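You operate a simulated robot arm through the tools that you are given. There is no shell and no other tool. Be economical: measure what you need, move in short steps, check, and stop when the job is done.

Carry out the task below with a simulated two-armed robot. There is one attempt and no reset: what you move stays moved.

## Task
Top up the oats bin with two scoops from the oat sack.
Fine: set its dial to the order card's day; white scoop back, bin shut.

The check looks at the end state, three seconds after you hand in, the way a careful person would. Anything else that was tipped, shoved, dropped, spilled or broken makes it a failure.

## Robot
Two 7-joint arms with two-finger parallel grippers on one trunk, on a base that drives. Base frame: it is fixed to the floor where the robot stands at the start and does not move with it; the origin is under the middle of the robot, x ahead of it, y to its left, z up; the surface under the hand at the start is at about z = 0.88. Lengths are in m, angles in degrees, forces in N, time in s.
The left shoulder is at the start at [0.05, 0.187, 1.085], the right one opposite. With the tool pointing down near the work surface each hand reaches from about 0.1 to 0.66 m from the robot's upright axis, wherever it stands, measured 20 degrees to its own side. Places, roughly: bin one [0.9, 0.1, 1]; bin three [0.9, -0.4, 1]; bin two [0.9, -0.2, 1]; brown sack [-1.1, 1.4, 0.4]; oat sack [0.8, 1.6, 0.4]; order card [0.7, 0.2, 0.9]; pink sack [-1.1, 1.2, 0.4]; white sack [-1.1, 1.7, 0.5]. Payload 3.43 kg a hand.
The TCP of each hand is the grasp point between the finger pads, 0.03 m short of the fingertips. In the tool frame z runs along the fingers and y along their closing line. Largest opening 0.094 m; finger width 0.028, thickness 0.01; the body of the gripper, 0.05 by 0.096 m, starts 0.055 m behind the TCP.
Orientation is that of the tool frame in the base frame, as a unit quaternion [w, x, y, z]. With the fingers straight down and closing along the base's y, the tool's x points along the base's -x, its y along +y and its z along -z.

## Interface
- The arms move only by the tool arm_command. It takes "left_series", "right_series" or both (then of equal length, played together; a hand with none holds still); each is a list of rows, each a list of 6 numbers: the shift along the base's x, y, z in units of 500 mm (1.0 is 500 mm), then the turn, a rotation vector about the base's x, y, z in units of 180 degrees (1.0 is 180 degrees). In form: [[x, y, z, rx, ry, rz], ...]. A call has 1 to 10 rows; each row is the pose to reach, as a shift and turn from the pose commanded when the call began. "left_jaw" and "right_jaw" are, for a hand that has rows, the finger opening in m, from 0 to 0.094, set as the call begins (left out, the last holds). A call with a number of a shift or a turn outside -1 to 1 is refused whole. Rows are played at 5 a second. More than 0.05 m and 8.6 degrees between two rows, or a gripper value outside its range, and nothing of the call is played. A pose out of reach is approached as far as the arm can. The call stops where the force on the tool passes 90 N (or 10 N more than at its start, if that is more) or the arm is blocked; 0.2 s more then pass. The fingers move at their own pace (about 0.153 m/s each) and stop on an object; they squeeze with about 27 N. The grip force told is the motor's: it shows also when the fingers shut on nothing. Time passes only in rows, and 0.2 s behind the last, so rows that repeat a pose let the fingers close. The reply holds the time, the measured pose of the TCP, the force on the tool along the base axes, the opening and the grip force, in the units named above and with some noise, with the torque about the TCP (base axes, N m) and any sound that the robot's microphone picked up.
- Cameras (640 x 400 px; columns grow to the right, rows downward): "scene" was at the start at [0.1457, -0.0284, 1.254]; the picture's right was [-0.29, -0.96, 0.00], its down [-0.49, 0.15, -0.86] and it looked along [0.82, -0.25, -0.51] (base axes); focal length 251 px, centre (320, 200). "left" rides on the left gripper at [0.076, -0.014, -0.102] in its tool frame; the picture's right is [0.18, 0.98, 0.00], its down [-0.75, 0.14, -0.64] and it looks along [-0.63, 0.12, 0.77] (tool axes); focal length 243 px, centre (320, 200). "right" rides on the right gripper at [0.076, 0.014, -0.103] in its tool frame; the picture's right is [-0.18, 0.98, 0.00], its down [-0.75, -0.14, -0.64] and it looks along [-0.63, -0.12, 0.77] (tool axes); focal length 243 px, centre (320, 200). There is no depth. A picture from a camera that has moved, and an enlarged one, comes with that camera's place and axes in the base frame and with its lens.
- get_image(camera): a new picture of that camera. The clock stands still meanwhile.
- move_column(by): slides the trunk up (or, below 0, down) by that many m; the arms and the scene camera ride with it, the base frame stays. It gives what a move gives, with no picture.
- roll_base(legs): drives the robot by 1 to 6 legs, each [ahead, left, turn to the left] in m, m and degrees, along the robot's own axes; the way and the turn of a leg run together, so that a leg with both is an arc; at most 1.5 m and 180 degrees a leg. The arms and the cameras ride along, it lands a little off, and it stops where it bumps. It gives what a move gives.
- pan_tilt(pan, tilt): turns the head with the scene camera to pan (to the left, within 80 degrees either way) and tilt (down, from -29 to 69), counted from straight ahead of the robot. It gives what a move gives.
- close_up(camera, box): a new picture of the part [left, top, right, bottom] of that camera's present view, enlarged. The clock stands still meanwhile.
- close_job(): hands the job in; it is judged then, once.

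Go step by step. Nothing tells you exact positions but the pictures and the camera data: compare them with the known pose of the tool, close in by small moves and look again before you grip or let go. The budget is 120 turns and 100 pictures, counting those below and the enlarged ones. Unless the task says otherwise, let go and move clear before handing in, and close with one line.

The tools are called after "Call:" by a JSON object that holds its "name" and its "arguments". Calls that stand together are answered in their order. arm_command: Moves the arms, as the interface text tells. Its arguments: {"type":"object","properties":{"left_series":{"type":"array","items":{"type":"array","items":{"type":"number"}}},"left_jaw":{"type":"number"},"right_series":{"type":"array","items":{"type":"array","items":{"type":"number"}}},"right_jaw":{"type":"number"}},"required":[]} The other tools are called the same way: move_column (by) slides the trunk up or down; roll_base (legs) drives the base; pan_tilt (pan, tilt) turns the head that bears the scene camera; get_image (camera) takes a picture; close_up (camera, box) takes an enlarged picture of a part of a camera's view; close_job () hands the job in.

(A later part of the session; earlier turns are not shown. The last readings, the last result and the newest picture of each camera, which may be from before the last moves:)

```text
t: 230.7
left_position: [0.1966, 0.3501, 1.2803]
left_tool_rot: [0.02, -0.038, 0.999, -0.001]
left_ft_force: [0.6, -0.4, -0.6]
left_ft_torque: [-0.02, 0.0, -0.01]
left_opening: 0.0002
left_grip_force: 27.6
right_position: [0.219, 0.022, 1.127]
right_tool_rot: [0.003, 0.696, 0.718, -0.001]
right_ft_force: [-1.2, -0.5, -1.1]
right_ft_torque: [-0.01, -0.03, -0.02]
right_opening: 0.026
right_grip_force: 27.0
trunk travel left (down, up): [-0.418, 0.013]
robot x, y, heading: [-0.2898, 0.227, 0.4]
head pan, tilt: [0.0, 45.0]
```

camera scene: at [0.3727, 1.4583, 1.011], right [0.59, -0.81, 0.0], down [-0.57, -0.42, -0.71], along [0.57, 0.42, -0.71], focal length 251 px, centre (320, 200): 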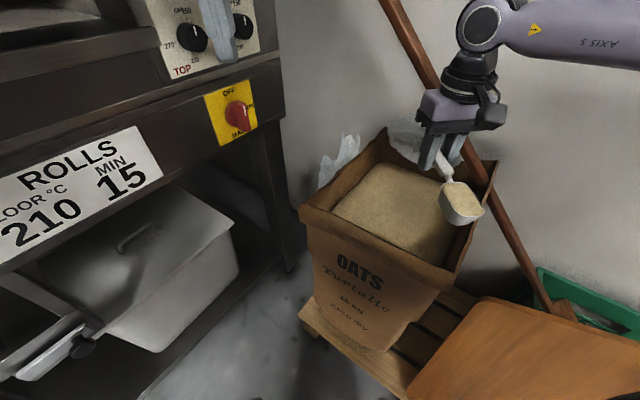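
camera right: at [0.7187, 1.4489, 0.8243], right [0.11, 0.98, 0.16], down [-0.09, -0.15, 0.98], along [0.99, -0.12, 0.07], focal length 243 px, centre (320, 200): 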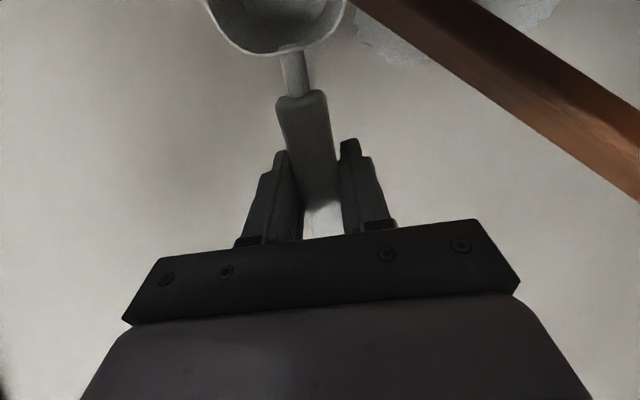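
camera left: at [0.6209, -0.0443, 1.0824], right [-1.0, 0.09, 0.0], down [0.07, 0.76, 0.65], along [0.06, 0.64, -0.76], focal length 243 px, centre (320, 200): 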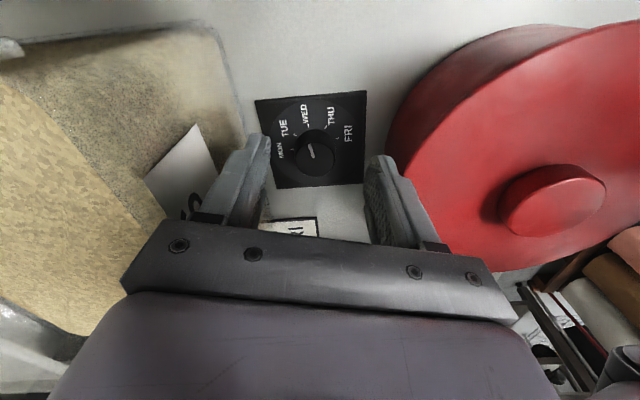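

Call:
{"name": "roll_base", "arguments": {"legs": [[0.376, -0.009, -0.3]]}}

Call:
{"name": "arm_command", "arguments": {"right_series": [[0.08, -0.015, 0, 0, 0, 0], [0.16, -0.025, 0, 0, 0, 0], [0.22, -0.025, 0, 0, -0.01, 0], [0.26, -0.025, 0, 0, -0.045, 0], [0.3, -0.025, 0, 0, -0.08, 0], [0.335, -0.025, 0.0, 0, -0.11, 0]]}}

Call:
{"name": "arm_command", "arguments": {"right_series": [[0.03, 0, -0.03, 0, -0.02, 0], [0.06, 0.0, -0.04, 0, -0.04, 0], [0.09, 0.0, -0.04, 0, -0.06, 0], [0.12, 0.0, -0.04, 0, -0.075, 0]]}}

Call:
{"name": "arm_command", "arguments": {"right_series": [[0.03, 0, 0.0, 0, -0.01, 0], [0.05, 0, 0, 0, -0.02, 0]]}}

Call:
{"name": "pan_tilt", "arguments": {"pan": 0, "tilt": 30}}

Call:
{"name": "close_up", "arguments": {"camera": "scene", "box": [300, 130, 540, 280]}}

```text
t: 233.3
left_position: [0.5691, 0.3437, 1.2794]
left_tool_rot: [0.02, -0.037, 0.999, -0.002]
left_ft_force: [0.1, 0.2, 0.3]
left_ft_torque: [-0.01, -0.04, 0.03]
left_opening: 0.0002
left_grip_force: 27.5
right_position: [0.5922, 0.0155, 1.1273]
right_tool_rot: [0.002, 0.697, 0.717, -0.001]
right_ft_force: [-0.2, -0.4, -0.8]
right_ft_torque: [-0.04, -0.02, -0.02]
right_opening: 0.0258
right_grip_force: 27.2
trunk travel left (down, up): [-0.418, 0.013]
robot x, y, heading: [0.0887, 0.2272, 0.4]
head pan, tilt: [0.0, 45.0]
stopped in leg 1: the robot was blocked; the commanded pose is now the measured one
```

```text
t: 234.7
left_position: [0.5713, 0.3441, 1.2801]
left_tool_rot: [0.02, -0.036, 0.999, -0.002]
left_ft_force: [-0.5, 0.8, -0.5]
left_ft_torque: [-0.04, -0.02, -0.02]
left_opening: 0.0
left_grip_force: 26.5
right_position: [0.6981, -0.0318, 1.1286]
right_tool_rot: [0.127, 0.686, 0.706, 0.12]
right_ft_force: [-0.2, 0.2, -1.1]
right_ft_torque: [0.0, 0.01, 0.01]
right_opening: 0.0257
right_grip_force: 27.7
right hand out of reach, approached as far as the arm can: row 1, 2, 3, 4, 5, 6
trunk travel left (down, up): [-0.418, 0.013]
robot x, y, heading: [0.0817, 0.2229, 0.9]
head pan, tilt: [0.0, 45.0]
```

```text
t: 235.7
left_position: [0.5703, 0.3439, 1.2799]
left_tool_rot: [0.02, -0.037, 0.999, -0.001]
left_ft_force: [-0.2, -0.3, -0.4]
left_ft_torque: [-0.02, -0.01, 0.02]
left_opening: 0.0
left_grip_force: 27.0
right_position: [0.7408, -0.0394, 1.1106]
right_tool_rot: [0.209, 0.667, 0.687, 0.2]
right_ft_force: [-0.1, -0.5, -1.2]
right_ft_torque: [-0.01, 0.05, 0.04]
right_opening: 0.0258
right_grip_force: 26.8
right hand out of reach, approached as far as the arm can: row 1, 2, 3, 4
trunk travel left (down, up): [-0.418, 0.013]
robot x, y, heading: [0.0878, 0.2222, 0.5]
head pan, tilt: [0.0, 45.0]
```

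```text
t: 236.3
left_position: [0.5712, 0.3433, 1.2792]
left_tool_rot: [0.02, -0.036, 0.999, -0.002]
left_ft_force: [-0.8, 0.3, -0.4]
left_ft_torque: [0.01, 0.0, 0.01]
left_opening: 0.0007
left_grip_force: 27.5
right_position: [0.7532, -0.0471, 1.113]
right_tool_rot: [0.23, 0.661, 0.68, 0.22]
right_ft_force: [0.0, 0.3, -1.5]
right_ft_torque: [0.01, 0.04, 0.02]
right_opening: 0.0259
right_grip_force: 27.5
right hand out of reach, approached as far as the arm can: row 1, 2
trunk travel left (down, up): [-0.418, 0.013]
robot x, y, heading: [0.0851, 0.2248, 0.5]
head pan, tilt: [0.0, 45.0]
```

```text
t: 237.1
left_position: [0.5701, 0.3435, 1.279]
left_tool_rot: [0.021, -0.036, 0.999, -0.002]
left_ft_force: [-0.5, -0.3, -0.3]
left_ft_torque: [-0.02, 0.0, -0.02]
left_opening: 0.0
left_grip_force: 27.6
right_position: [0.7527, -0.049, 1.1119]
right_tool_rot: [0.229, 0.661, 0.68, 0.219]
right_ft_force: [-0.8, -0.7, -1.1]
right_ft_torque: [-0.02, -0.01, 0.02]
right_opening: 0.026
right_grip_force: 26.5
trunk travel left (down, up): [-0.418, 0.013]
robot x, y, heading: [0.0861, 0.2256, 0.4]
head pan, tilt: [0.0, 30.0]
```

```text
2.67 times, centred on (420, 205) of scene
camera zoom: at [0.2362, 0.2241, 1.3735], right [0.01, -1.0, 0.0], down [-0.5, 0.0, -0.87], along [0.87, 0.01, -0.5], focal length 668 px, centre (53, 187)
```

zoom: 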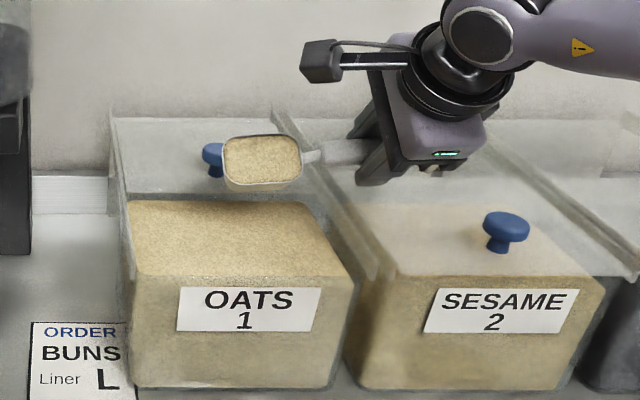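

Same position as the first pour. I pour again and tip the nose down to empty it fully.

Call:
{"name": "arm_command", "arguments": {"right_series": [[0.005, 0.004, 0.005, 0, -0.046, 0], [0.01, 0.008, 0.01, 0, -0.092, 0], [0.015, 0.012, 0.015, 0, -0.138, 0], [0.02, 0.016, 0.02, 0, -0.184, 0], [0.02, 0.02, 0.02, 0, -0.22, 0], [0.02, 0.02, 0.02, 0, -0.22, 0], [0.02, 0.02, 0.03, 0, -0.22, 0], [0.02, 0.02, 0.04, 0, -0.22, 0], [0.02, 0.02, 0.05, 0, -0.22, 0], [0.02, 0.02, 0.05, 0, -0.22, 0]]}}

Call:
{"name": "arm_command", "arguments": {"right_series": [[0, 0, 0, 0, 0, 0], [0, 0, 0, 0, 0, 0], [0, 0, 0, 0, 0, 0], [0, 0, 0, 0, 0, 0], [0, 0, 0, 0, 0, 0], [0, 0, 0, 0, 0, 0]]}}

Call:
{"name": "arm_command", "arguments": {"right_series": [[0, 0.006, 0.02, -0.046, 0, 0], [0, 0.012, 0.03, -0.092, 0, 0], [0, 0.018, 0.04, -0.138, 0, 0], [0, 0.024, 0.05, -0.184, 0, 0], [0, 0.03, 0.05, -0.23, 0, 0], [0, 0.03, 0.05, -0.25, 0, 0], [0, 0.03, 0.05, -0.25, 0, 0], [0, 0.03, 0.05, -0.25, 0, 0], [0, 0.03, 0.05, -0.25, 0, 0], [0, 0.03, 0.05, -0.25, 0, 0]]}}

Call:
{"name": "arm_command", "arguments": {"right_series": [[0, 0, 0, 0, 0, 0], [0, 0, 0, 0, 0, 0], [0, 0, 0, 0, 0, 0], [0, 0, 0, 0, 0, 0], [0, 0, 0, 0.045, 0, 0], [0, 0, 0, 0.09, 0, 0], [0, 0, 0, 0.135, 0, 0], [0, 0, 0, 0.18, 0, 0]]}}

Call:
{"name": "close_up", "arguments": {"camera": "scene", "box": [260, 120, 580, 320]}}

```text
t: 239.3
left_position: [0.57, 0.3454, 1.2801]
left_tool_rot: [0.02, -0.037, 0.999, -0.002]
left_ft_force: [0.9, -0.5, 0.0]
left_ft_torque: [0.01, 0.02, 0.01]
left_opening: 0.0
left_grip_force: 27.3
right_position: [0.7644, -0.035, 1.1436]
right_tool_rot: [0.444, 0.55, 0.563, 0.428]
right_ft_force: [0.1, 0.3, -0.4]
right_ft_torque: [-0.04, 0.02, 0.01]
right_opening: 0.0259
right_grip_force: 27.7
right hand out of reach, approached as far as the arm can: row 5, 6, 7, 8, 9, 10
trunk travel left (down, up): [-0.418, 0.013]
robot x, y, heading: [0.0852, 0.2223, 0.6]
head pan, tilt: [0.0, 30.0]
```

```text
t: 240.7
left_position: [0.5705, 0.3438, 1.2793]
left_tool_rot: [0.02, -0.037, 0.999, -0.002]
left_ft_force: [0.9, 0.9, -0.2]
left_ft_torque: [0.05, -0.01, 0.0]
left_opening: 0.0
left_grip_force: 26.5
right_position: [0.7652, -0.0341, 1.1438]
right_tool_rot: [0.445, 0.551, 0.563, 0.427]
right_ft_force: [-0.1, 0.2, -0.1]
right_ft_torque: [-0.05, 0.02, 0.01]
right_opening: 0.0259
right_grip_force: 27.4
trunk travel left (down, up): [-0.418, 0.013]
robot x, y, heading: [0.088, 0.2258, 1.1]
head pan, tilt: [0.0, 30.0]
```

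```text
t: 242.9
left_position: [0.5699, 0.3439, 1.2799]
left_tool_rot: [0.02, -0.037, 0.999, -0.002]
left_ft_force: [-0.1, -0.1, 0.3]
left_ft_torque: [-0.01, -0.01, -0.05]
left_opening: 0.0
left_grip_force: 26.5
right_position: [0.7647, -0.0193, 1.1684]
right_tool_rot: [0.621, 0.336, 0.684, 0.183]
right_ft_force: [-0.3, -0.3, -1.6]
right_ft_torque: [0.01, 0.0, 0.01]
right_opening: 0.0258
right_grip_force: 27.0
trunk travel left (down, up): [-0.418, 0.013]
robot x, y, heading: [0.0865, 0.2239, 0.4]
head pan, tilt: [0.0, 30.0]
```

```text
t: 244.7
left_position: [0.5702, 0.3442, 1.2796]
left_tool_rot: [0.02, -0.037, 0.999, -0.001]
left_ft_force: [0.3, 0.4, 0.2]
left_ft_torque: [-0.02, -0.01, 0.05]
left_opening: 0.0
left_grip_force: 27.3
right_position: [0.7648, -0.0192, 1.1698]
right_tool_rot: [0.503, 0.495, 0.605, 0.368]
right_ft_force: [-0.3, -0.3, -0.4]
right_ft_torque: [-0.04, 0.02, -0.02]
right_opening: 0.0257
right_grip_force: 27.1
trunk travel left (down, up): [-0.418, 0.013]
robot x, y, heading: [0.0881, 0.2265, 0.3]
head pan, tilt: [0.0, 30.0]
```

```text
2.00 times, centred on (420, 220) of scene
camera zoom: at [0.2361, 0.224, 1.3736], right [0.01, -1.0, 0.0], down [-0.5, 0.0, -0.87], along [0.87, 0.01, -0.5], focal length 501 px, centre (120, 160)
```

zoom: 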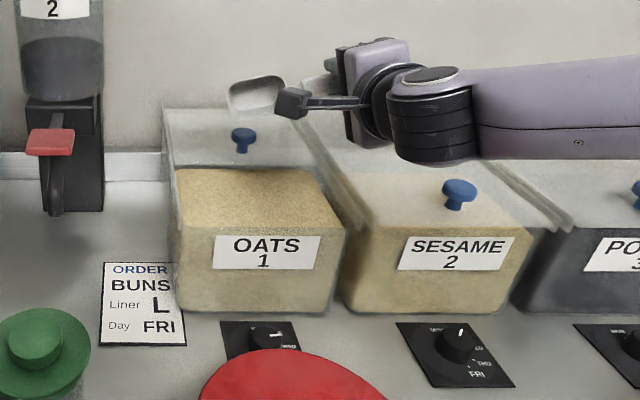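

Both scoops are in and the bowl is empty. I back away, level the scoop with the bowl to the left, and drive to where I picked it up.

Call:
{"name": "roll_base", "arguments": {"legs": [[-0.4, 0, 0]]}}

Call:
{"name": "arm_command", "arguments": {"right_series": [[-0.04, 0.006, 0, 0.0064, 0.0424, -0.0051], [-0.08, 0.012, -0.01, 0.0128, 0.0848, -0.0103], [-0.12, 0.018, -0.02, 0.0192, 0.1272, -0.0154], [-0.16, 0.024, -0.04, 0.0256, 0.1696, -0.0205], [-0.2, 0.03, -0.06, 0.032, 0.212, -0.0257], [-0.24, 0.036, -0.08, 0.0384, 0.2544, -0.0308], [-0.28, 0.042, -0.1, 0.0448, 0.2968, -0.0359], [-0.32, 0.048, -0.12, 0.0512, 0.3392, -0.041], [-0.36, 0.054, -0.13, 0.0576, 0.3816, -0.0462], [-0.408, 0.058, -0.14, 0.064, 0.424, -0.0513]]}}

Call:
{"name": "roll_base", "arguments": {"legs": [[0, -0.196, 0], [0.305, 0, 0]]}}

```text
t: 247.2
left_position: [0.1705, 0.3402, 1.2793]
left_tool_rot: [0.02, -0.039, 0.999, -0.001]
left_ft_force: [-0.3, 0.8, 0.3]
left_ft_torque: [-0.01, -0.03, -0.01]
left_opening: 0.0
left_grip_force: 27.6
right_position: [0.3669, -0.0225, 1.1695]
right_tool_rot: [0.502, 0.494, 0.607, 0.368]
right_ft_force: [0.4, 0.6, -0.6]
right_ft_torque: [-0.05, 0.02, 0.02]
right_opening: 0.0259
right_grip_force: 27.0
trunk travel left (down, up): [-0.418, 0.013]
robot x, y, heading: [-0.3132, 0.22, 0.6]
head pan, tilt: [0.0, 30.0]
```

```text
t: 249.3
left_position: [0.1708, 0.3408, 1.2791]
left_tool_rot: [0.019, -0.039, 0.999, -0.002]
left_ft_force: [-0.4, -0.3, -1.0]
left_ft_torque: [0.06, -0.03, 0.02]
left_opening: 0.0001
left_grip_force: 27.2
right_position: [0.1603, 0.007, 1.1003]
right_tool_rot: [-0.002, 0.703, 0.711, 0.0]
right_ft_force: [0.5, -1.0, -1.3]
right_ft_torque: [-0.04, 0.01, -0.03]
right_opening: 0.0258
right_grip_force: 26.8
trunk travel left (down, up): [-0.418, 0.013]
robot x, y, heading: [-0.3115, 0.2189, 0.7]
head pan, tilt: [0.0, 30.0]
```

```text
t: 253.4
left_position: [0.4802, 0.1504, 1.2794]
left_tool_rot: [0.02, -0.038, 0.999, -0.002]
left_ft_force: [0.5, 0.5, -0.2]
left_ft_torque: [0.02, 0.0, 0.01]
left_opening: 0.0
left_grip_force: 27.4
right_position: [0.471, -0.1837, 1.1002]
right_tool_rot: [-0.001, 0.703, 0.711, 0.0]
right_ft_force: [0.3, 0.2, -0.8]
right_ft_torque: [-0.04, 0.0, 0.0]
right_opening: 0.0256
right_grip_force: 27.4
trunk travel left (down, up): [-0.418, 0.013]
robot x, y, heading: [-0.0045, 0.0295, 0.9]
head pan, tilt: [0.0, 30.0]
```

Exactly above the old spot. I lower the trunk 0.13 m and set the scoop down.

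Call:
{"name": "move_column", "arguments": {"by": -0.13}}

Call:
{"name": "arm_command", "arguments": {"right_series": [[-0.001, 0.004, -0.04, 0, 0, 0], [-0.001, 0.004, -0.08, 0, 0, 0], [-0.001, 0.004, -0.104, 0, 0, 0]]}}

Call:
{"name": "pan_tilt", "arguments": {"pan": -10, "tilt": 40}}

Call:
{"name": "get_image", "arguments": {"camera": "scene"}}

```text
t: 254.9
left_position: [0.4808, 0.15, 1.1495]
left_tool_rot: [0.02, -0.039, 0.999, -0.002]
left_ft_force: [0.0, -0.4, 0.3]
left_ft_torque: [0.02, -0.01, 0.01]
left_opening: 0.0
left_grip_force: 26.9
right_position: [0.4703, -0.1831, 0.97]
right_tool_rot: [-0.001, 0.703, 0.711, 0.001]
right_ft_force: [-0.5, 0.3, -0.8]
right_ft_torque: [-0.02, -0.04, -0.01]
right_opening: 0.0258
right_grip_force: 27.0
trunk travel left (down, up): [-0.288, 0.143]
robot x, y, heading: [-0.003, 0.0262, 0.7]
head pan, tilt: [0.0, 30.0]
```

```text
t: 255.8
left_position: [0.4795, 0.1511, 1.1511]
left_tool_rot: [0.02, -0.038, 0.999, -0.001]
left_ft_force: [-0.4, 0.1, -1.1]
left_ft_torque: [0.02, 0.0, 0.01]
left_opening: 0.0
left_grip_force: 26.9
right_position: [0.4708, -0.1803, 0.9194]
right_tool_rot: [0.001, 0.704, 0.711, 0.004]
right_ft_force: [0.7, -2.2, 14.8]
right_ft_torque: [0.5, 0.11, 0.03]
right_opening: 0.0259
right_grip_force: 26.8
trunk travel left (down, up): [-0.288, 0.143]
robot x, y, heading: [-0.0055, 0.0301, 0.8]
head pan, tilt: [0.0, 30.0]
```

```text
t: 256.5
left_position: [0.4786, 0.151, 1.1501]
left_tool_rot: [0.021, -0.039, 0.999, -0.002]
left_ft_force: [0.1, 0.2, 0.1]
left_ft_torque: [0.01, 0.02, -0.01]
left_opening: 0.0
left_grip_force: 26.9
right_position: [0.4708, -0.1796, 0.9196]
right_tool_rot: [0.001, 0.703, 0.712, 0.002]
right_ft_force: [4.2, -4.0, 23.8]
right_ft_torque: [0.19, -0.01, 0.02]
right_opening: 0.0258
right_grip_force: 26.8
trunk travel left (down, up): [-0.288, 0.143]
robot x, y, heading: [-0.0036, 0.0291, 1.0]
head pan, tilt: [-10.0, 40.0]
```

```text
9 pictures are left
camera scene: at [0.1388, 0.0152, 1.2287], right [-0.16, -0.99, 0.0], down [-0.63, 0.1, -0.77], along [0.76, -0.12, -0.64], focal length 251 px, centre (320, 200)
```

scene: 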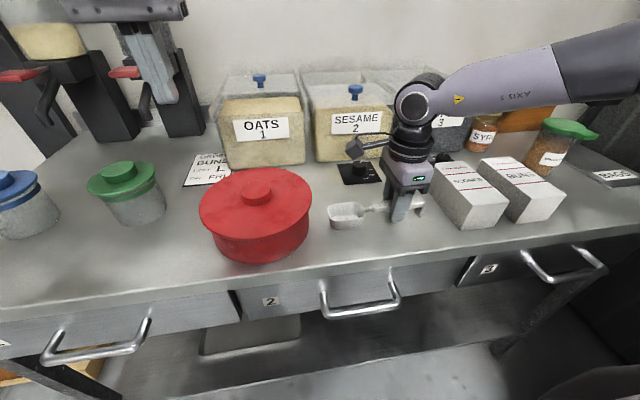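

The scoop rests on the table. I ease up 2 mm, release and lift off; then move the base for the dial.

Call:
{"name": "arm_command", "arguments": {"right_series": [[0, 0, 0.005, 0, 0, 0], [0, 0, 0.005, 0, 0, 0]]}}

Call:
{"name": "arm_command", "arguments": {"right_series": [[0, 0, 0, 0, 0, 0], [0, 0, 0, 0, 0, 0], [0, 0, 0, 0, 0, 0], [0, 0, 0.06, 0, 0, 0], [0, 0, 0.14, 0, 0, 0], [0, 0, 0.22, 0, 0, 0], [0, 0, 0.28, 0, 0, 0]], "right_jaw": 0.094}}

Call:
{"name": "move_column", "arguments": {"by": 0.08}}

Call:
{"name": "close_up", "arguments": {"camera": "scene", "box": [280, 120, 520, 270]}}

```text
t: 257.1
left_position: [0.4808, 0.1508, 1.1491]
left_tool_rot: [0.021, -0.04, 0.999, -0.002]
left_ft_force: [-0.5, 0.4, -0.3]
left_ft_torque: [0.01, 0.0, 0.01]
left_opening: 0.0002
left_grip_force: 26.9
right_position: [0.4706, -0.1803, 0.9196]
right_tool_rot: [-0.001, 0.703, 0.712, 0.0]
right_ft_force: [5.3, 1.6, 11.9]
right_ft_torque: [0.2, -0.08, -0.03]
right_opening: 0.0258
right_grip_force: 27.5
trunk travel left (down, up): [-0.288, 0.143]
robot x, y, heading: [-0.0066, 0.0323, 0.8]
head pan, tilt: [-10.0, 40.0]
```

```text
t: 258.7
left_position: [0.4807, 0.1506, 1.1491]
left_tool_rot: [0.02, -0.038, 0.999, -0.002]
left_ft_force: [1.2, -0.2, 0.3]
left_ft_torque: [0.0, 0.01, -0.03]
left_opening: 0.0001
left_grip_force: 26.8
right_position: [0.4699, -0.1819, 1.0611]
right_tool_rot: [0.0, 0.703, 0.711, 0.001]
right_ft_force: [0.7, 0.4, 0.3]
right_ft_torque: [-0.02, -0.02, 0.01]
right_opening: 0.0941
right_grip_force: 0.2
trunk travel left (down, up): [-0.288, 0.143]
robot x, y, heading: [-0.0016, 0.0296, 0.7]
head pan, tilt: [-10.0, 40.0]
```

```text
t: 259.8
left_position: [0.4808, 0.1519, 1.2295]
left_tool_rot: [0.021, -0.039, 0.999, -0.002]
left_ft_force: [-0.7, 0.1, 0.4]
left_ft_torque: [0.01, -0.02, -0.01]
left_opening: 0.0003
left_grip_force: 27.2
right_position: [0.4704, -0.183, 1.1395]
right_tool_rot: [-0.001, 0.702, 0.712, 0.0]
right_ft_force: [-0.4, -1.0, 0.1]
right_ft_torque: [0.0, 0.03, 0.02]
right_opening: 0.0941
right_grip_force: 0.1
trunk travel left (down, up): [-0.368, 0.063]
robot x, y, heading: [-0.005, 0.026, 0.5]
head pan, tilt: [-10.0, 40.0]
```

```text
2.67 times, centred on (400, 195) of scene
camera zoom: at [0.1402, 0.0148, 1.3082], right [-0.16, -0.99, 0.0], down [-0.63, 0.1, -0.77], along [0.76, -0.12, -0.64], focal length 668 px, centre (107, 213)
```

zoom: 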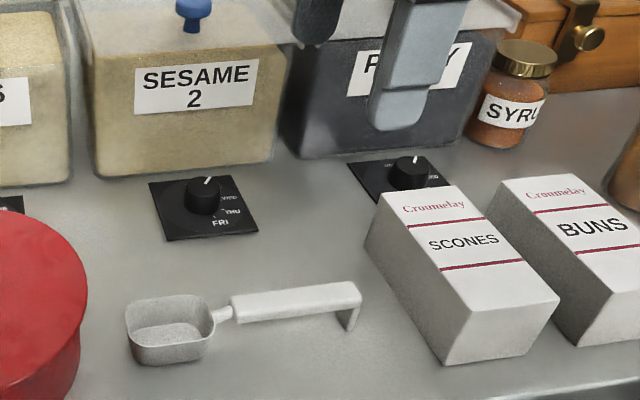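

The scoop lies where it was. Now I turn the right hand back to yaw ≈+4° and drive so that the dial is in front of the right shoulder.

Call:
{"name": "arm_command", "arguments": {"right_series": [[0, 0, 0, 0, 0, 0.047], [0, 0, 0, 0, 0, 0.094], [0, 0, 0, 0, 0, 0.141], [0, 0, 0, 0, 0, 0.188], [0, 0, 0, 0, 0, 0.235], [0, 0, 0, 0, 0, 0.282], [0, 0, 0, 0, 0, 0.329], [0, 0, 0, 0, 0, 0.376], [0, 0, 0, 0, 0, 0.423], [0, 0, 0, 0, 0, 0.47]]}}

Call:
{"name": "arm_command", "arguments": {"right_series": [[0, 0, 0, 0, 0, 0.025], [0, 0, 0, 0, 0, 0.05]], "right_jaw": 0.065}}

Call:
{"name": "roll_base", "arguments": {"legs": [[0, 0.225, -0.6], [0.075, 0, 0]]}}

Call:
{"name": "get_image", "arguments": {"camera": "right"}}

```text
t: 262.0
left_position: [0.4802, 0.1511, 1.2292]
left_tool_rot: [0.021, -0.038, 0.999, -0.002]
left_ft_force: [-0.2, 0.9, 0.5]
left_ft_torque: [0.03, -0.01, -0.02]
left_opening: 0.0
left_grip_force: 26.8
right_position: [0.4716, -0.1831, 1.1416]
right_tool_rot: [-0.001, 0.039, 0.999, 0.001]
right_ft_force: [0.4, 0.5, 0.3]
right_ft_torque: [0.01, 0.01, 0.02]
right_opening: 0.0939
right_grip_force: 0.1
trunk travel left (down, up): [-0.368, 0.063]
robot x, y, heading: [-0.0035, 0.032, 1.0]
head pan, tilt: [-10.0, 40.0]
```

```text
t: 262.6
left_position: [0.481, 0.1506, 1.2296]
left_tool_rot: [0.02, -0.038, 0.999, -0.002]
left_ft_force: [0.3, 0.0, 0.0]
left_ft_torque: [0.01, 0.0, -0.03]
left_opening: 0.0
left_grip_force: 26.6
right_position: [0.4705, -0.182, 1.1405]
right_tool_rot: [-0.002, -0.039, 0.999, 0.0]
right_ft_force: [-0.3, -0.5, -0.8]
right_ft_torque: [0.02, 0.0, 0.01]
right_opening: 0.065
right_grip_force: 0.0
trunk travel left (down, up): [-0.368, 0.063]
robot x, y, heading: [-0.0051, 0.0333, 1.0]
head pan, tilt: [-10.0, 40.0]
```

```text
t: 265.9
left_position: [0.555, 0.3703, 1.2288]
left_tool_rot: [0.02, -0.032, 0.999, -0.002]
left_ft_force: [0.9, -0.2, -0.1]
left_ft_torque: [-0.01, 0.02, 0.02]
left_opening: 0.0001
left_grip_force: 26.7
right_position: [0.5406, 0.0373, 1.1394]
right_tool_rot: [-0.002, -0.032, 0.999, 0.0]
right_ft_force: [0.3, 0.9, 0.0]
right_ft_torque: [-0.01, 0.03, 0.03]
right_opening: 0.0649
right_grip_force: 0.0
trunk travel left (down, up): [-0.368, 0.063]
robot x, y, heading: [0.0678, 0.2535, 0.0]
head pan, tilt: [-10.0, 40.0]
```

```text
7 pictures are left
camera right: at [0.4642, 0.0473, 1.2429], right [0.12, 0.99, 0.0], down [0.76, -0.09, 0.64], along [0.63, -0.08, -0.77], focal length 243 px, centre (320, 200)
```

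right: 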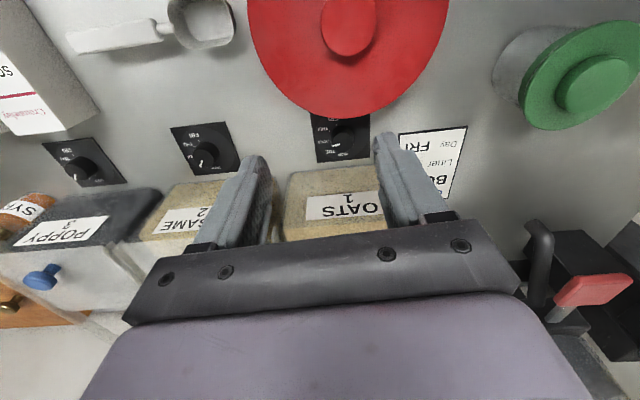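

The dial knob is at about [0.627, 0.058]. I move above it and come down to z≈0.98, then look again.

Call:
{"name": "arm_command", "arguments": {"right_series": [[0.06, 0.02, -0.04, 0, 0, 0], [0.12, 0.042, -0.08, 0, 0, 0], [0.174, 0.042, -0.12, 0, 0, 0]]}}

Call:
{"name": "move_column", "arguments": {"by": -0.08}}

Call:
{"name": "get_image", "arguments": {"camera": "right"}}

```text
t: 266.7
left_position: [0.5538, 0.3703, 1.2294]
left_tool_rot: [0.02, -0.034, 0.999, -0.002]
left_ft_force: [0.4, 0.5, 0.2]
left_ft_torque: [0.0, 0.03, 0.0]
left_opening: 0.0001
left_grip_force: 26.9
right_position: [0.5883, 0.0316, 1.0803]
right_tool_rot: [-0.002, -0.032, 1.0, 0.0]
right_ft_force: [-0.1, 0.2, 0.4]
right_ft_torque: [0.02, -0.05, -0.01]
right_opening: 0.065
right_grip_force: 0.1
right hand out of reach, approached as far as the arm can: row 2, 3
trunk travel left (down, up): [-0.368, 0.063]
robot x, y, heading: [0.0698, 0.2517, 0.1]
head pan, tilt: [-10.0, 40.0]
```

```text
t: 267.8
left_position: [0.5534, 0.3714, 1.1489]
left_tool_rot: [0.021, -0.034, 0.999, -0.002]
left_ft_force: [-0.9, -0.1, 0.1]
left_ft_torque: [0.01, 0.04, -0.04]
left_opening: 0.0
left_grip_force: 26.8
right_position: [0.5889, 0.031, 1.0026]
right_tool_rot: [0.0, -0.032, 0.999, 0.001]
right_ft_force: [-0.4, 0.0, -0.2]
right_ft_torque: [0.01, 0.0, 0.02]
right_opening: 0.065
right_grip_force: 0.0
trunk travel left (down, up): [-0.288, 0.143]
robot x, y, heading: [0.0714, 0.254, 0.0]
head pan, tilt: [-10.0, 40.0]
```

```text
6 pictures are left
camera right: at [0.5112, 0.0416, 1.104], right [0.12, 0.99, 0.0], down [0.76, -0.09, 0.64], along [0.64, -0.08, -0.77], focal length 243 px, centre (320, 200)
```

right: 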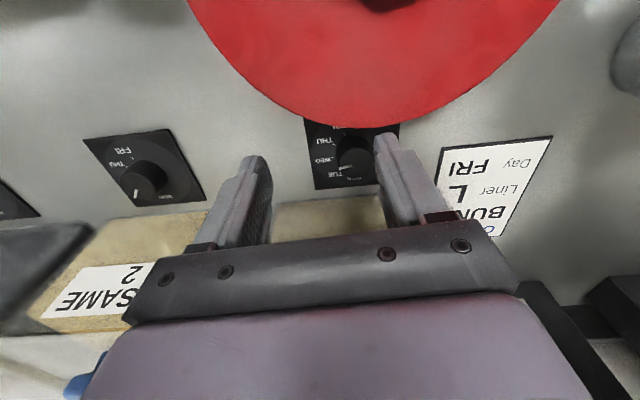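

Call:
{"name": "close_up", "arguments": {"camera": "right", "box": [280, 100, 440, 200]}}

```text
4.00 times, centred on (360, 150) of right
camera zoom: at [0.5112, 0.0416, 1.104], right [0.12, 0.99, 0.0], down [0.76, -0.09, 0.64], along [0.64, -0.08, -0.77], focal length 970 px, centre (160, 400)
```

zoom: 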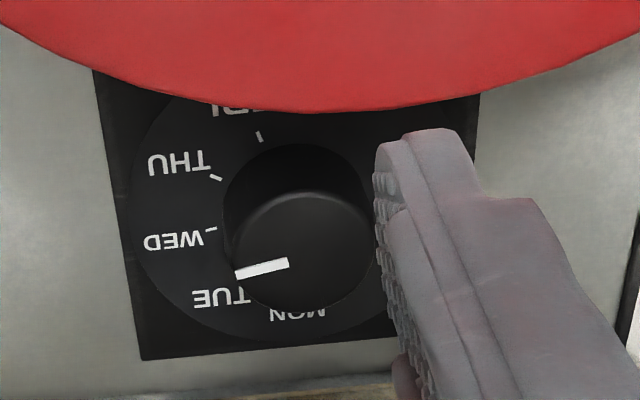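

The pointer stands at WED as read before; FRI is two clicks, 90° clockwise. Knob centre ≈[0.635, 0.061]. I move onto it and grip.

Call:
{"name": "arm_command", "arguments": {"right_series": [[0.05, 0.04, 0, 0, 0, 0], [0.092, 0.06, -0.01, 0, 0, 0], [0.092, 0.06, -0.08, 0, 0, 0], [0.092, 0.06, -0.13, 0, 0, 0], [0.092, 0.06, -0.172, 0, 0, 0]]}}

Call:
{"name": "arm_command", "arguments": {"right_series": [[0, 0, 0, 0, 0, 0], [0, 0, 0, 0, 0, 0], [0, 0, 0, 0, 0, 0]], "right_jaw": 0.0}}

```text
t: 268.8
left_position: [0.5536, 0.3726, 1.1482]
left_tool_rot: [0.02, -0.034, 0.999, -0.002]
left_ft_force: [0.4, 0.3, -0.6]
left_ft_torque: [0.03, 0.07, 0.0]
left_opening: 0.0
left_grip_force: 27.5
right_position: [0.6001, 0.0338, 0.983]
right_tool_rot: [0.032, -0.028, 0.999, 0.017]
right_ft_force: [2.4, -0.5, 31.7]
right_ft_torque: [1.13, 0.42, -0.06]
right_opening: 0.0652
right_grip_force: 0.3
right hand out of reach, approached as far as the arm can: row 1, 2, 3, 4
trunk travel left (down, up): [-0.288, 0.143]
robot x, y, heading: [0.0701, 0.2542, 0.0]
head pan, tilt: [-10.0, 40.0]
stopped in row 4 (right hand): the force on the tool passed its limit at 106 N (the readings are from after the stop); the commanded pose is now the measured one
```

```text
t: 269.6
left_position: [0.5539, 0.3699, 1.1496]
left_tool_rot: [0.02, -0.033, 0.999, -0.002]
left_ft_force: [-0.7, -0.1, -0.4]
left_ft_torque: [0.0, 0.04, -0.01]
left_opening: 0.0
left_grip_force: 26.9
right_position: [0.5967, 0.0319, 0.975]
right_tool_rot: [0.023, -0.029, 0.999, 0.012]
right_ft_force: [0.0, 0.1, 0.3]
right_ft_torque: [0.03, 0.01, -0.01]
right_opening: 0.0
right_grip_force: 27.2
trunk travel left (down, up): [-0.288, 0.143]
robot x, y, heading: [0.0671, 0.2536, 0.2]
head pan, tilt: [-10.0, 40.0]
```

The finger pressed on the red tub's rim because the arm fell short in x. I lift off at once and check the tub.

Call:
{"name": "arm_command", "arguments": {"right_series": [[0, 0, 0.06, 0, 0, 0], [0, 0, 0.1, 0, 0, 0]], "right_jaw": 0.06}}

Call:
{"name": "pan_tilt", "arguments": {"pan": -20, "tilt": 42}}

Call:
{"name": "get_image", "arguments": {"camera": "scene"}}

```text
t: 270.2
left_position: [0.5525, 0.3703, 1.1502]
left_tool_rot: [0.02, -0.033, 0.999, -0.001]
left_ft_force: [-0.2, 0.2, 0.2]
left_ft_torque: [0.02, -0.04, -0.01]
left_opening: 0.0
left_grip_force: 27.5
right_position: [0.5954, 0.0329, 1.0245]
right_tool_rot: [0.023, -0.029, 0.999, 0.013]
right_ft_force: [0.3, -0.3, 0.5]
right_ft_torque: [0.02, -0.03, -0.02]
right_opening: 0.0598
right_grip_force: 0.1
trunk travel left (down, up): [-0.288, 0.143]
robot x, y, heading: [0.0676, 0.2528, 0.1]
head pan, tilt: [-10.0, 40.0]
```

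```text
t: 270.9
left_position: [0.5533, 0.3701, 1.1483]
left_tool_rot: [0.021, -0.033, 0.999, -0.002]
left_ft_force: [-0.1, 0.2, 0.8]
left_ft_torque: [0.01, 0.05, 0.02]
left_opening: 0.0003
left_grip_force: 26.9
right_position: [0.5962, 0.032, 1.0248]
right_tool_rot: [0.023, -0.029, 0.999, 0.012]
right_ft_force: [-0.4, 0.5, -0.3]
right_ft_torque: [-0.03, 0.04, 0.01]
right_opening: 0.06
right_grip_force: 0.1
trunk travel left (down, up): [-0.288, 0.143]
robot x, y, heading: [0.0677, 0.255, 0.2]
head pan, tilt: [-20.0, 42.0]
```

```text
4 pictures are left
camera scene: at [0.2066, 0.225, 1.2253], right [-0.34, -0.94, 0.0], down [-0.63, 0.23, -0.74], along [0.7, -0.25, -0.67], focal length 251 px, centre (320, 200)
```

scene: 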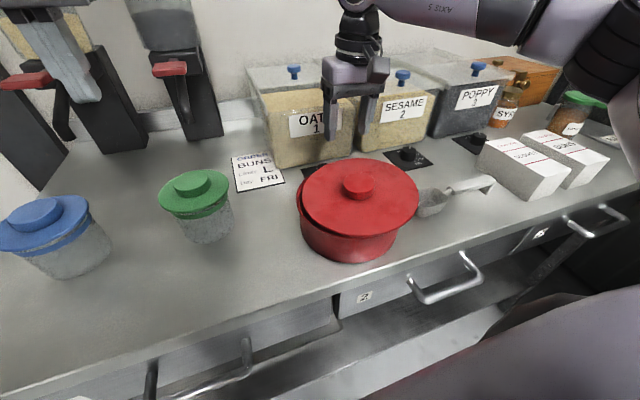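

The tub and its lid still sit in place. I go 1.5 cm ahead with the base and tilt the hand forward a little to gain x while high, before descending.

Call:
{"name": "roll_base", "arguments": {"legs": [[0.016, 0, 0]]}}

Call:
{"name": "arm_command", "arguments": {"right_series": [[0.02, 0.02, 0.01, 0, -0.04, 0], [0.04, 0.04, 0.01, 0, -0.08, 0], [0.054, 0.056, 0.0, 0, -0.11, 0]]}}

```text
t: 271.7
left_position: [0.5702, 0.3711, 1.1489]
left_tool_rot: [0.02, -0.033, 0.999, -0.003]
left_ft_force: [0.8, 0.4, 0.0]
left_ft_torque: [0.02, 0.03, 0.02]
left_opening: 0.0
left_grip_force: 26.7
right_position: [0.6124, 0.0321, 1.0248]
right_tool_rot: [0.024, -0.03, 0.999, 0.012]
right_ft_force: [-0.6, -0.2, 0.5]
right_ft_torque: [-0.02, -0.01, 0.0]
right_opening: 0.06
right_grip_force: 0.0
trunk travel left (down, up): [-0.288, 0.143]
robot x, y, heading: [0.0854, 0.2563, 0.4]
head pan, tilt: [-20.0, 42.0]
```

```text
t: 272.5
left_position: [0.5694, 0.3708, 1.1511]
left_tool_rot: [0.021, -0.033, 0.999, -0.001]
left_ft_force: [-0.1, -0.1, -1.1]
left_ft_torque: [-0.04, -0.03, -0.01]
left_opening: 0.0003
left_grip_force: 27.1
right_position: [0.6394, 0.0607, 1.0267]
right_tool_rot: [0.196, -0.032, 0.98, 0.008]
right_ft_force: [0.5, -0.3, 0.3]
right_ft_torque: [0.01, -0.01, 0.01]
right_opening: 0.0599
right_grip_force: 0.0
trunk travel left (down, up): [-0.288, 0.143]
robot x, y, heading: [0.0839, 0.2514, 0.2]
head pan, tilt: [-20.0, 42.0]
```

Call:
{"name": "arm_command", "arguments": {"right_series": [[0, 0, -0.05, 0, 0.025, 0], [0, 0, -0.1, 0, 0.06, 0], [-0.004, 0, -0.13, 0, 0.09, 0], [-0.008, 0, -0.15, 0, 0.122, 0]]}}

```text
t: 273.5
left_position: [0.5698, 0.3705, 1.1487]
left_tool_rot: [0.021, -0.034, 0.999, -0.002]
left_ft_force: [-0.8, -0.2, 0.3]
left_ft_torque: [0.0, 0.01, -0.01]
left_opening: 0.0
left_grip_force: 27.3
right_position: [0.6063, 0.0363, 0.9544]
right_tool_rot: [0.004, -0.029, 0.999, 0.014]
right_ft_force: [0.1, -0.5, -0.4]
right_ft_torque: [0.01, 0.0, 0.01]
right_opening: 0.06
right_grip_force: 0.1
right hand out of reach, approached as far as the arm can: row 2, 3, 4
trunk travel left (down, up): [-0.288, 0.143]
robot x, y, heading: [0.0824, 0.2553, 0.1]
head pan, tilt: [-20.0, 42.0]
```

Un-tilted it falls short again. I raise the trunk 8 cm (shoulder nearer wrist height) and retry, keeping a little tilt.

Call:
{"name": "move_column", "arguments": {"by": 0.08}}

Call:
{"name": "arm_command", "arguments": {"right_series": [[0.02, 0.02, 0, 0, -0.04, 0], [0.04, 0.04, 0, 0, -0.08, 0], [0.058, 0.05, 0, 0, -0.1, 0], [0.058, 0.05, -0.06, 0, -0.085, 0], [0.058, 0.05, -0.12, 0, -0.07, 0]]}}

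```text
t: 274.7
left_position: [0.5701, 0.3705, 1.2295]
left_tool_rot: [0.02, -0.033, 0.999, -0.002]
left_ft_force: [-0.1, -0.3, 0.4]
left_ft_torque: [0.0, -0.03, -0.01]
left_opening: 0.0001
left_grip_force: 27.0
right_position: [0.6058, 0.0365, 1.0343]
right_tool_rot: [0.005, -0.029, 0.999, 0.014]
right_ft_force: [0.5, 0.2, -0.8]
right_ft_torque: [0.0, 0.01, 0.03]
right_opening: 0.0601
right_grip_force: 0.0
trunk travel left (down, up): [-0.368, 0.063]
robot x, y, heading: [0.0848, 0.2583, 0.2]
head pan, tilt: [-20.0, 42.0]
```

```text
t: 275.9
left_position: [0.5689, 0.3705, 1.2302]
left_tool_rot: [0.02, -0.033, 0.999, -0.002]
left_ft_force: [-0.3, -0.1, -0.4]
left_ft_torque: [0.03, 0.01, 0.0]
left_opening: 0.0
left_grip_force: 27.1
right_position: [0.6226, 0.0484, 0.9791]
right_tool_rot: [0.115, -0.03, 0.993, 0.01]
right_ft_force: [0.8, 0.4, 0.9]
right_ft_torque: [-0.02, 0.01, -0.02]
right_opening: 0.06
right_grip_force: 0.1
right hand out of reach, approached as far as the arm can: row 4, 5
trunk travel left (down, up): [-0.368, 0.063]
robot x, y, heading: [0.0821, 0.2532, 0.3]
head pan, tilt: [-20.0, 42.0]
```

Reach depends on the wrist yaw; the arm is more comfortable at negative yaw. I raise a little, turn the hand to about −45° and see whether it reaches [0.635, 0.061] there.

Call:
{"name": "arm_command", "arguments": {"right_series": [[0, 0, 0.04, 0, 0, 0], [0, 0, 0.08, 0, 0, -0.045], [0.005, 0.005, 0.08, 0, 0, -0.09], [0.01, 0.01, 0.08, 0, 0, -0.135], [0.015, 0.015, 0.08, 0, 0, -0.18], [0.02, 0.02, 0.08, 0, 0, -0.225], [0.025, 0.025, 0.08, 0, 0, -0.27], [0.025, 0.025, 0.02, 0, 0, -0.27], [0.025, 0.025, -0.04, 0, 0, -0.27]]}}

```text
t: 277.9
left_position: [0.5698, 0.3712, 1.2297]
left_tool_rot: [0.019, -0.033, 0.999, -0.002]
left_ft_force: [0.2, 0.0, -0.9]
left_ft_torque: [0.0, -0.02, -0.02]
left_opening: 0.0
left_grip_force: 27.0
right_position: [0.5997, 0.0252, 0.9756]
right_tool_rot: [0.109, 0.382, 0.917, -0.036]
right_ft_force: [-0.5, 0.2, -1.5]
right_ft_torque: [0.01, -0.02, 0.0]
right_opening: 0.06
right_grip_force: 0.0
right hand out of reach, approached as far as the arm can: row 3, 4, 5, 6, 7, 8, 9
trunk travel left (down, up): [-0.368, 0.063]
robot x, y, heading: [0.0848, 0.2583, 0.1]
head pan, tilt: [-20.0, 42.0]
```

The right arm can't reach the knob upright, whereas the left one did reach that area. I retract the right arm, shift the base right, and use the left with the trunk raised so its elbow stays well above tub and jar.

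Call:
{"name": "arm_command", "arguments": {"right_series": [[0, 0, 0.08, 0, 0, 0], [0, 0, 0.16, 0, 0, 0], [-0.06, -0.04, 0.2, 0, 0, 0], [-0.12, -0.08, 0.22, 0, 0, 0], [-0.18, -0.12, 0.22, 0, 0, 0], [-0.24, -0.16, 0.22, 0, 0, 0]]}}

Call:
{"name": "roll_base", "arguments": {"legs": [[0, -0.225, 0]]}}

Call:
{"name": "arm_command", "arguments": {"left_series": [[0, -0.01, -0.02, 0, 0, 0.045], [0, -0.02, -0.04, 0, 0, 0.09], [0, -0.03, -0.06, 0, 0, 0.135], [0.01, -0.04, -0.08, 0, 0, 0.18], [0.02, -0.05, -0.1, 0, 0, 0.225], [0.03, -0.06, -0.12, 0, 0, 0.27], [0.04, -0.07, -0.14, 0, 0, 0.315], [0.06, -0.09, -0.16, 0, 0, 0.36], [0.08, -0.11, -0.18, 0, 0, 0.4]], "left_jaw": 0.06}}

```text
t: 279.3
left_position: [0.5691, 0.3694, 1.2304]
left_tool_rot: [0.021, -0.033, 0.999, -0.002]
left_ft_force: [0.0, -0.3, 0.1]
left_ft_torque: [0.0, -0.02, -0.02]
left_opening: 0.0
left_grip_force: 27.9
right_position: [0.4791, -0.0545, 1.0857]
right_tool_rot: [0.108, 0.382, 0.917, -0.038]
right_ft_force: [-1.0, -0.5, -0.2]
right_ft_torque: [-0.03, -0.02, 0.02]
right_opening: 0.0601
right_grip_force: 0.0
trunk travel left (down, up): [-0.368, 0.063]
robot x, y, heading: [0.0858, 0.2533, 0.0]
head pan, tilt: [-20.0, 42.0]
```

```text
t: 281.9
left_position: [0.5708, 0.1457, 1.2286]
left_tool_rot: [0.02, -0.032, 0.999, -0.002]
left_ft_force: [-0.7, -0.4, 0.0]
left_ft_torque: [0.0, -0.01, 0.01]
left_opening: 0.0
left_grip_force: 27.4
right_position: [0.48, -0.2777, 1.0857]
right_tool_rot: [0.108, 0.381, 0.917, -0.038]
right_ft_force: [-0.4, -1.0, 0.2]
right_ft_torque: [0.01, 0.02, 0.0]
right_opening: 0.0598
right_grip_force: 0.0
trunk travel left (down, up): [-0.368, 0.063]
robot x, y, heading: [0.086, 0.0343, 0.0]
head pan, tilt: [-20.0, 42.0]
```

```text
t: 283.9
left_position: [0.6097, 0.0907, 1.1389]
left_tool_rot: [0.019, -0.615, 0.788, 0.01]
left_ft_force: [0.3, -0.7, 0.5]
left_ft_torque: [-0.01, 0.05, -0.01]
left_opening: 0.0602
left_grip_force: 0.0
right_position: [0.4796, -0.2771, 1.0854]
right_tool_rot: [0.109, 0.381, 0.917, -0.038]
right_ft_force: [0.0, -0.7, -0.2]
right_ft_torque: [-0.01, -0.01, -0.01]
right_opening: 0.0602
right_grip_force: 0.0
trunk travel left (down, up): [-0.368, 0.063]
robot x, y, heading: [0.0866, 0.0299, 0.3]
head pan, tilt: [-20.0, 42.0]
```

The left hand is at [0.61, 0.09, 1.14], yaw 76°. I move over the knob and down to z≈0.98, checking the reached pose.

Call:
{"name": "arm_command", "arguments": {"left_series": [[0.03, -0.03, -0.06, 0, 0, 0], [0.05, -0.06, -0.13, 0, 0, 0], [0.05, -0.06, -0.2, 0, 0, 0], [0.05, -0.06, -0.26, 0, 0, 0], [0.05, -0.06, -0.31, 0, 0, 0]]}}

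```text
t: 285.1
left_position: [0.6363, 0.063, 0.9839]
left_tool_rot: [0.018, -0.614, 0.789, 0.011]
left_ft_force: [0.5, 0.2, -0.4]
left_ft_torque: [0.0, 0.0, -0.02]
left_opening: 0.0598
left_grip_force: 0.0
right_position: [0.4792, -0.2766, 1.0853]
right_tool_rot: [0.109, 0.381, 0.917, -0.038]
right_ft_force: [0.2, 0.2, 0.1]
right_ft_torque: [0.0, 0.0, 0.0]
right_opening: 0.06
right_grip_force: 0.0
trunk travel left (down, up): [-0.368, 0.063]
robot x, y, heading: [0.0823, 0.0311, 0.2]
head pan, tilt: [-20.0, 42.0]
```

Call:
{"name": "get_image", "arguments": {"camera": "left"}}

```text
3 pictures are left
camera left: at [0.6281, -0.0188, 1.0832], right [-1.0, 0.06, -0.01], down [0.04, 0.74, 0.67], along [0.05, 0.67, -0.74], focal length 243 px, centre (320, 200)
```

left: 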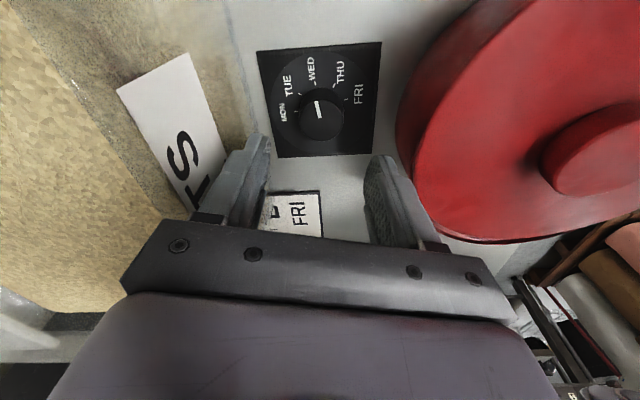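

Aligned well (knob ≈[0.634, 0.058]). I narrow the fingers to 50 mm, descend to z≈0.917 and grip.

Call:
{"name": "arm_command", "arguments": {"left_series": [[-0.004, -0.01, -0.02, 0, 0, 0], [-0.004, -0.01, -0.06, 0, 0, 0], [-0.004, -0.01, -0.1, 0, 0, 0], [-0.004, -0.01, -0.134, 0, 0, 0]], "left_jaw": 0.05}}

Call:
{"name": "arm_command", "arguments": {"left_series": [[0, 0, 0, 0, 0, 0], [0, 0, 0, 0, 0, 0], [0, 0, 0, 0, 0, 0]], "left_jaw": 0.0}}

```text
t: 286.1
left_position: [0.6327, 0.0556, 0.917]
left_tool_rot: [0.018, -0.614, 0.789, 0.011]
left_ft_force: [-0.3, 0.4, -0.4]
left_ft_torque: [-0.01, -0.01, 0.01]
left_opening: 0.0502
left_grip_force: 0.0
right_position: [0.4797, -0.2776, 1.0854]
right_tool_rot: [0.108, 0.381, 0.917, -0.038]
right_ft_force: [0.5, 0.1, 0.4]
right_ft_torque: [-0.02, -0.01, -0.03]
right_opening: 0.06
right_grip_force: 0.1
trunk travel left (down, up): [-0.368, 0.063]
robot x, y, heading: [0.0841, 0.0346, 0.2]
head pan, tilt: [-20.0, 42.0]
```

```text
t: 286.9
left_position: [0.6341, 0.0559, 0.9184]
left_tool_rot: [0.018, -0.613, 0.789, 0.011]
left_ft_force: [1.1, -1.3, -1.2]
left_ft_torque: [0.06, -0.18, -0.05]
left_opening: 0.0348
left_grip_force: 44.5
right_position: [0.48, -0.2774, 1.0849]
right_tool_rot: [0.108, 0.381, 0.918, -0.037]
right_ft_force: [-0.3, -1.1, -0.2]
right_ft_torque: [0.01, 0.0, 0.0]
right_opening: 0.0601
right_grip_force: 0.2
trunk travel left (down, up): [-0.368, 0.063]
robot x, y, heading: [0.0846, 0.031, -0.2]
head pan, tilt: [-20.0, 42.0]
```

Gripped at 35 mm. I turn 90° clockwise about the vertical in two calls, listening for clicks.

Call:
{"name": "arm_command", "arguments": {"left_series": [[0, 0, 0, 0, 0, -0.04], [0, 0, 0, 0, 0, -0.08], [0, 0, 0, 0, 0, -0.125], [0, 0, 0, 0, 0, -0.17], [0, 0, 0, 0, 0, -0.21], [0, 0, 0, 0, 0, -0.25]]}}

Call:
{"name": "arm_command", "arguments": {"left_series": [[0, 0, 0, 0, 0, -0.04], [0, 0, 0, 0, 0, -0.08], [0, 0, 0, 0, 0, -0.125], [0, 0, 0, 0, 0, -0.17], [0, 0, 0, 0, 0, -0.21], [0, 0, 0, 0, 0, -0.25], [0, 0, 0, 0, 0, -0.25]]}}

```text
t: 288.2
left_position: [0.6312, 0.0589, 0.9182]
left_tool_rot: [0.019, -0.264, 0.964, 0.004]
left_ft_force: [-19.2, 8.0, -3.2]
left_ft_torque: [0.53, -0.1, 0.08]
left_opening: 0.0349
left_grip_force: 45.3
right_position: [0.4797, -0.2774, 1.0855]
right_tool_rot: [0.11, 0.381, 0.917, -0.039]
right_ft_force: [0.1, 0.1, 0.4]
right_ft_torque: [-0.05, 0.02, 0.0]
right_opening: 0.0602
right_grip_force: 0.0
trunk travel left (down, up): [-0.368, 0.063]
robot x, y, heading: [0.0852, 0.0332, 0.2]
head pan, tilt: [-20.0, 42.0]
```

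```text
t: 289.9
left_position: [0.6338, 0.0605, 0.9186]
left_tool_rot: [0.019, 0.123, 0.992, -0.003]
left_ft_force: [-3.7, 23.0, -3.5]
left_ft_torque: [0.72, 0.46, 0.6]
left_opening: 0.035
left_grip_force: 45.2
right_position: [0.479, -0.2752, 1.0859]
right_tool_rot: [0.109, 0.382, 0.917, -0.038]
right_ft_force: [0.1, -0.4, 0.0]
right_ft_torque: [-0.01, 0.01, -0.01]
right_opening: 0.06
right_grip_force: 0.0
trunk travel left (down, up): [-0.368, 0.063]
robot x, y, heading: [0.0835, 0.0294, 0.1]
head pan, tilt: [-20.0, 42.0]
```

Call:
{"name": "arm_command", "arguments": {"left_series": [[0, 0, 0, 0, 0, 0], [0, 0, 0, 0, 0, 0], [0, 0, 0.05, 0, 0, 0], [0, 0, 0.13, 0, 0, 0], [0, 0, 0.21, 0, 0, 0], [-0.02, 0, 0.26, 0, 0, 0]], "left_jaw": 0.06}}

Call:
{"name": "get_image", "arguments": {"camera": "left"}}

```text
t: 291.2
left_position: [0.6227, 0.056, 1.0485]
left_tool_rot: [0.02, 0.124, 0.992, -0.005]
left_ft_force: [0.1, 0.5, -0.6]
left_ft_torque: [0.02, -0.04, 0.0]
left_opening: 0.0599
left_grip_force: 0.0
right_position: [0.4797, -0.2787, 1.0852]
right_tool_rot: [0.109, 0.381, 0.917, -0.037]
right_ft_force: [0.4, -0.1, 0.0]
right_ft_torque: [0.01, 0.02, -0.01]
right_opening: 0.0601
right_grip_force: 0.0
trunk travel left (down, up): [-0.368, 0.063]
robot x, y, heading: [0.088, 0.0303, 0.1]
head pan, tilt: [-20.0, 42.0]
```

```text
2 pictures are left
camera left: at [0.5414, 0.0626, 1.1483], right [0.06, 1.0, -0.01], down [0.74, -0.04, 0.67], along [0.67, -0.05, -0.74], focal length 243 px, centre (320, 200)
```

left: 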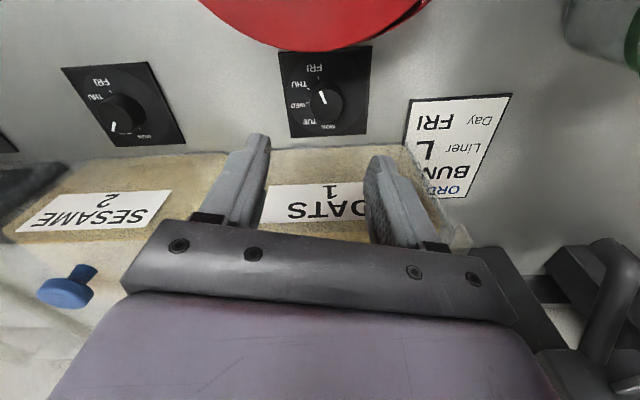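

The dial now points at FRI. Next, the lid: I straighten the hand, raise the trunk, tilt forward to ~57° as before, and go above the lid knob at x≈0.848.

Call:
{"name": "move_column", "arguments": {"by": 0.031}}

Call:
{"name": "arm_command", "arguments": {"left_series": [[0, 0.005, 0.04, 0, 0, 0.04], [0, 0.01, 0.08, 0, 0, 0.079], [0.01, 0.01, 0.12, 0, 0, 0.079]], "left_jaw": 0.08}}

Call:
{"name": "arm_command", "arguments": {"left_series": [[0.02, 0, 0, 0, -0.04, 0], [0.04, 0, 0, 0, -0.08, 0], [0.06, 0, 0, 0, -0.12, 0], [0.08, 0, 0, 0, -0.16, 0], [0.1, 0, 0, 0, -0.2, 0], [0.12, 0, 0, 0, -0.24, 0], [0.14, 0, 0, 0, -0.28, 0], [0.16, 0, 0, 0, -0.32, 0]]}}

```text
t: 292.0
left_position: [0.6238, 0.056, 1.0804]
left_tool_rot: [0.019, 0.125, 0.992, -0.006]
left_ft_force: [0.4, -1.1, 0.7]
left_ft_torque: [0.0, -0.01, -0.04]
left_opening: 0.0598
left_grip_force: 0.0
right_position: [0.4812, -0.2774, 1.1154]
right_tool_rot: [0.109, 0.381, 0.917, -0.038]
right_ft_force: [-0.3, -0.5, 0.6]
right_ft_torque: [-0.02, -0.03, -0.03]
right_opening: 0.0597
right_grip_force: 0.1
trunk travel left (down, up): [-0.399, 0.032]
robot x, y, heading: [0.0852, 0.033, -0.3]
head pan, tilt: [-20.0, 42.0]
```

```text
t: 292.8
left_position: [0.6266, 0.0602, 1.1396]
left_tool_rot: [0.02, 0.0, 1.0, -0.003]
left_ft_force: [-1.1, -0.4, 0.0]
left_ft_torque: [-0.01, 0.02, 0.01]
left_opening: 0.08
left_grip_force: 0.0
right_position: [0.4782, -0.2785, 1.1159]
right_tool_rot: [0.108, 0.381, 0.918, -0.038]
right_ft_force: [-0.5, -0.1, 0.5]
right_ft_torque: [0.01, 0.03, -0.02]
right_opening: 0.0601
right_grip_force: 0.0
trunk travel left (down, up): [-0.399, 0.032]
robot x, y, heading: [0.0827, 0.0326, -0.2]
head pan, tilt: [-20.0, 42.0]
```

```text
t: 294.6
left_position: [0.7081, 0.0616, 1.1397]
left_tool_rot: [0.501, 0.002, 0.865, -0.003]
left_ft_force: [-0.7, 0.0, -0.9]
left_ft_torque: [0.02, 0.01, -0.01]
left_opening: 0.0798
left_grip_force: 0.1
right_position: [0.48, -0.2786, 1.1151]
right_tool_rot: [0.109, 0.381, 0.917, -0.038]
right_ft_force: [-0.4, -0.8, 0.6]
right_ft_torque: [0.06, 0.02, -0.03]
right_opening: 0.0602
right_grip_force: 0.1
trunk travel left (down, up): [-0.399, 0.032]
robot x, y, heading: [0.0826, 0.032, 0.1]
head pan, tilt: [-20.0, 42.0]
```

Call:
{"name": "arm_command", "arguments": {"left_series": [[0.08, 0, -0.01, 0, 0, 0], [0.15, 0.002, -0.03, 0, 0.005, 0], [0.215, 0.002, -0.06, 0, 0.01, 0], [0.235, 0.002, -0.11, 0, 0.014, 0], [0.244, 0.002, -0.154, 0, 0.014, 0]]}}

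Call:
{"name": "get_image", "arguments": {"camera": "left"}}

```text
t: 295.8
left_position: [0.8305, 0.0627, 1.0626]
left_tool_rot: [0.481, 0.001, 0.877, -0.002]
left_ft_force: [-0.1, -0.1, 1.3]
left_ft_torque: [0.01, -0.02, 0.0]
left_opening: 0.08
left_grip_force: 0.1
right_position: [0.4801, -0.2784, 1.1173]
right_tool_rot: [0.11, 0.381, 0.917, -0.037]
right_ft_force: [0.3, 0.4, 1.1]
right_ft_torque: [0.0, 0.01, -0.01]
right_opening: 0.06
right_grip_force: 0.1
trunk travel left (down, up): [-0.399, 0.032]
robot x, y, heading: [0.0871, 0.0321, -0.0]
head pan, tilt: [-20.0, 42.0]
```

```text
1 pictures are left
camera left: at [0.7026, 0.0483, 1.0538], right [-0.09, 0.98, -0.16], down [-0.14, 0.14, 0.98], along [0.99, 0.11, 0.12], focal length 243 px, centre (320, 200)
```

left: 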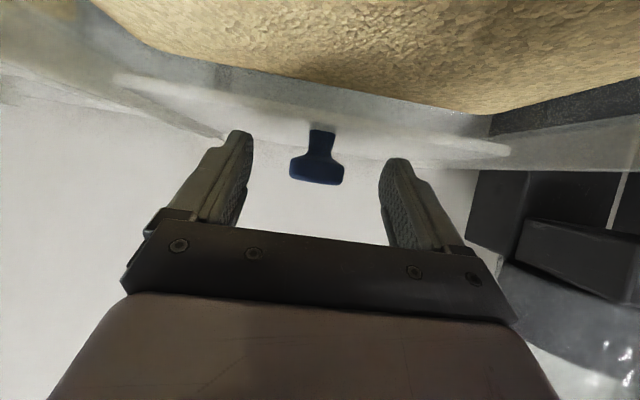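

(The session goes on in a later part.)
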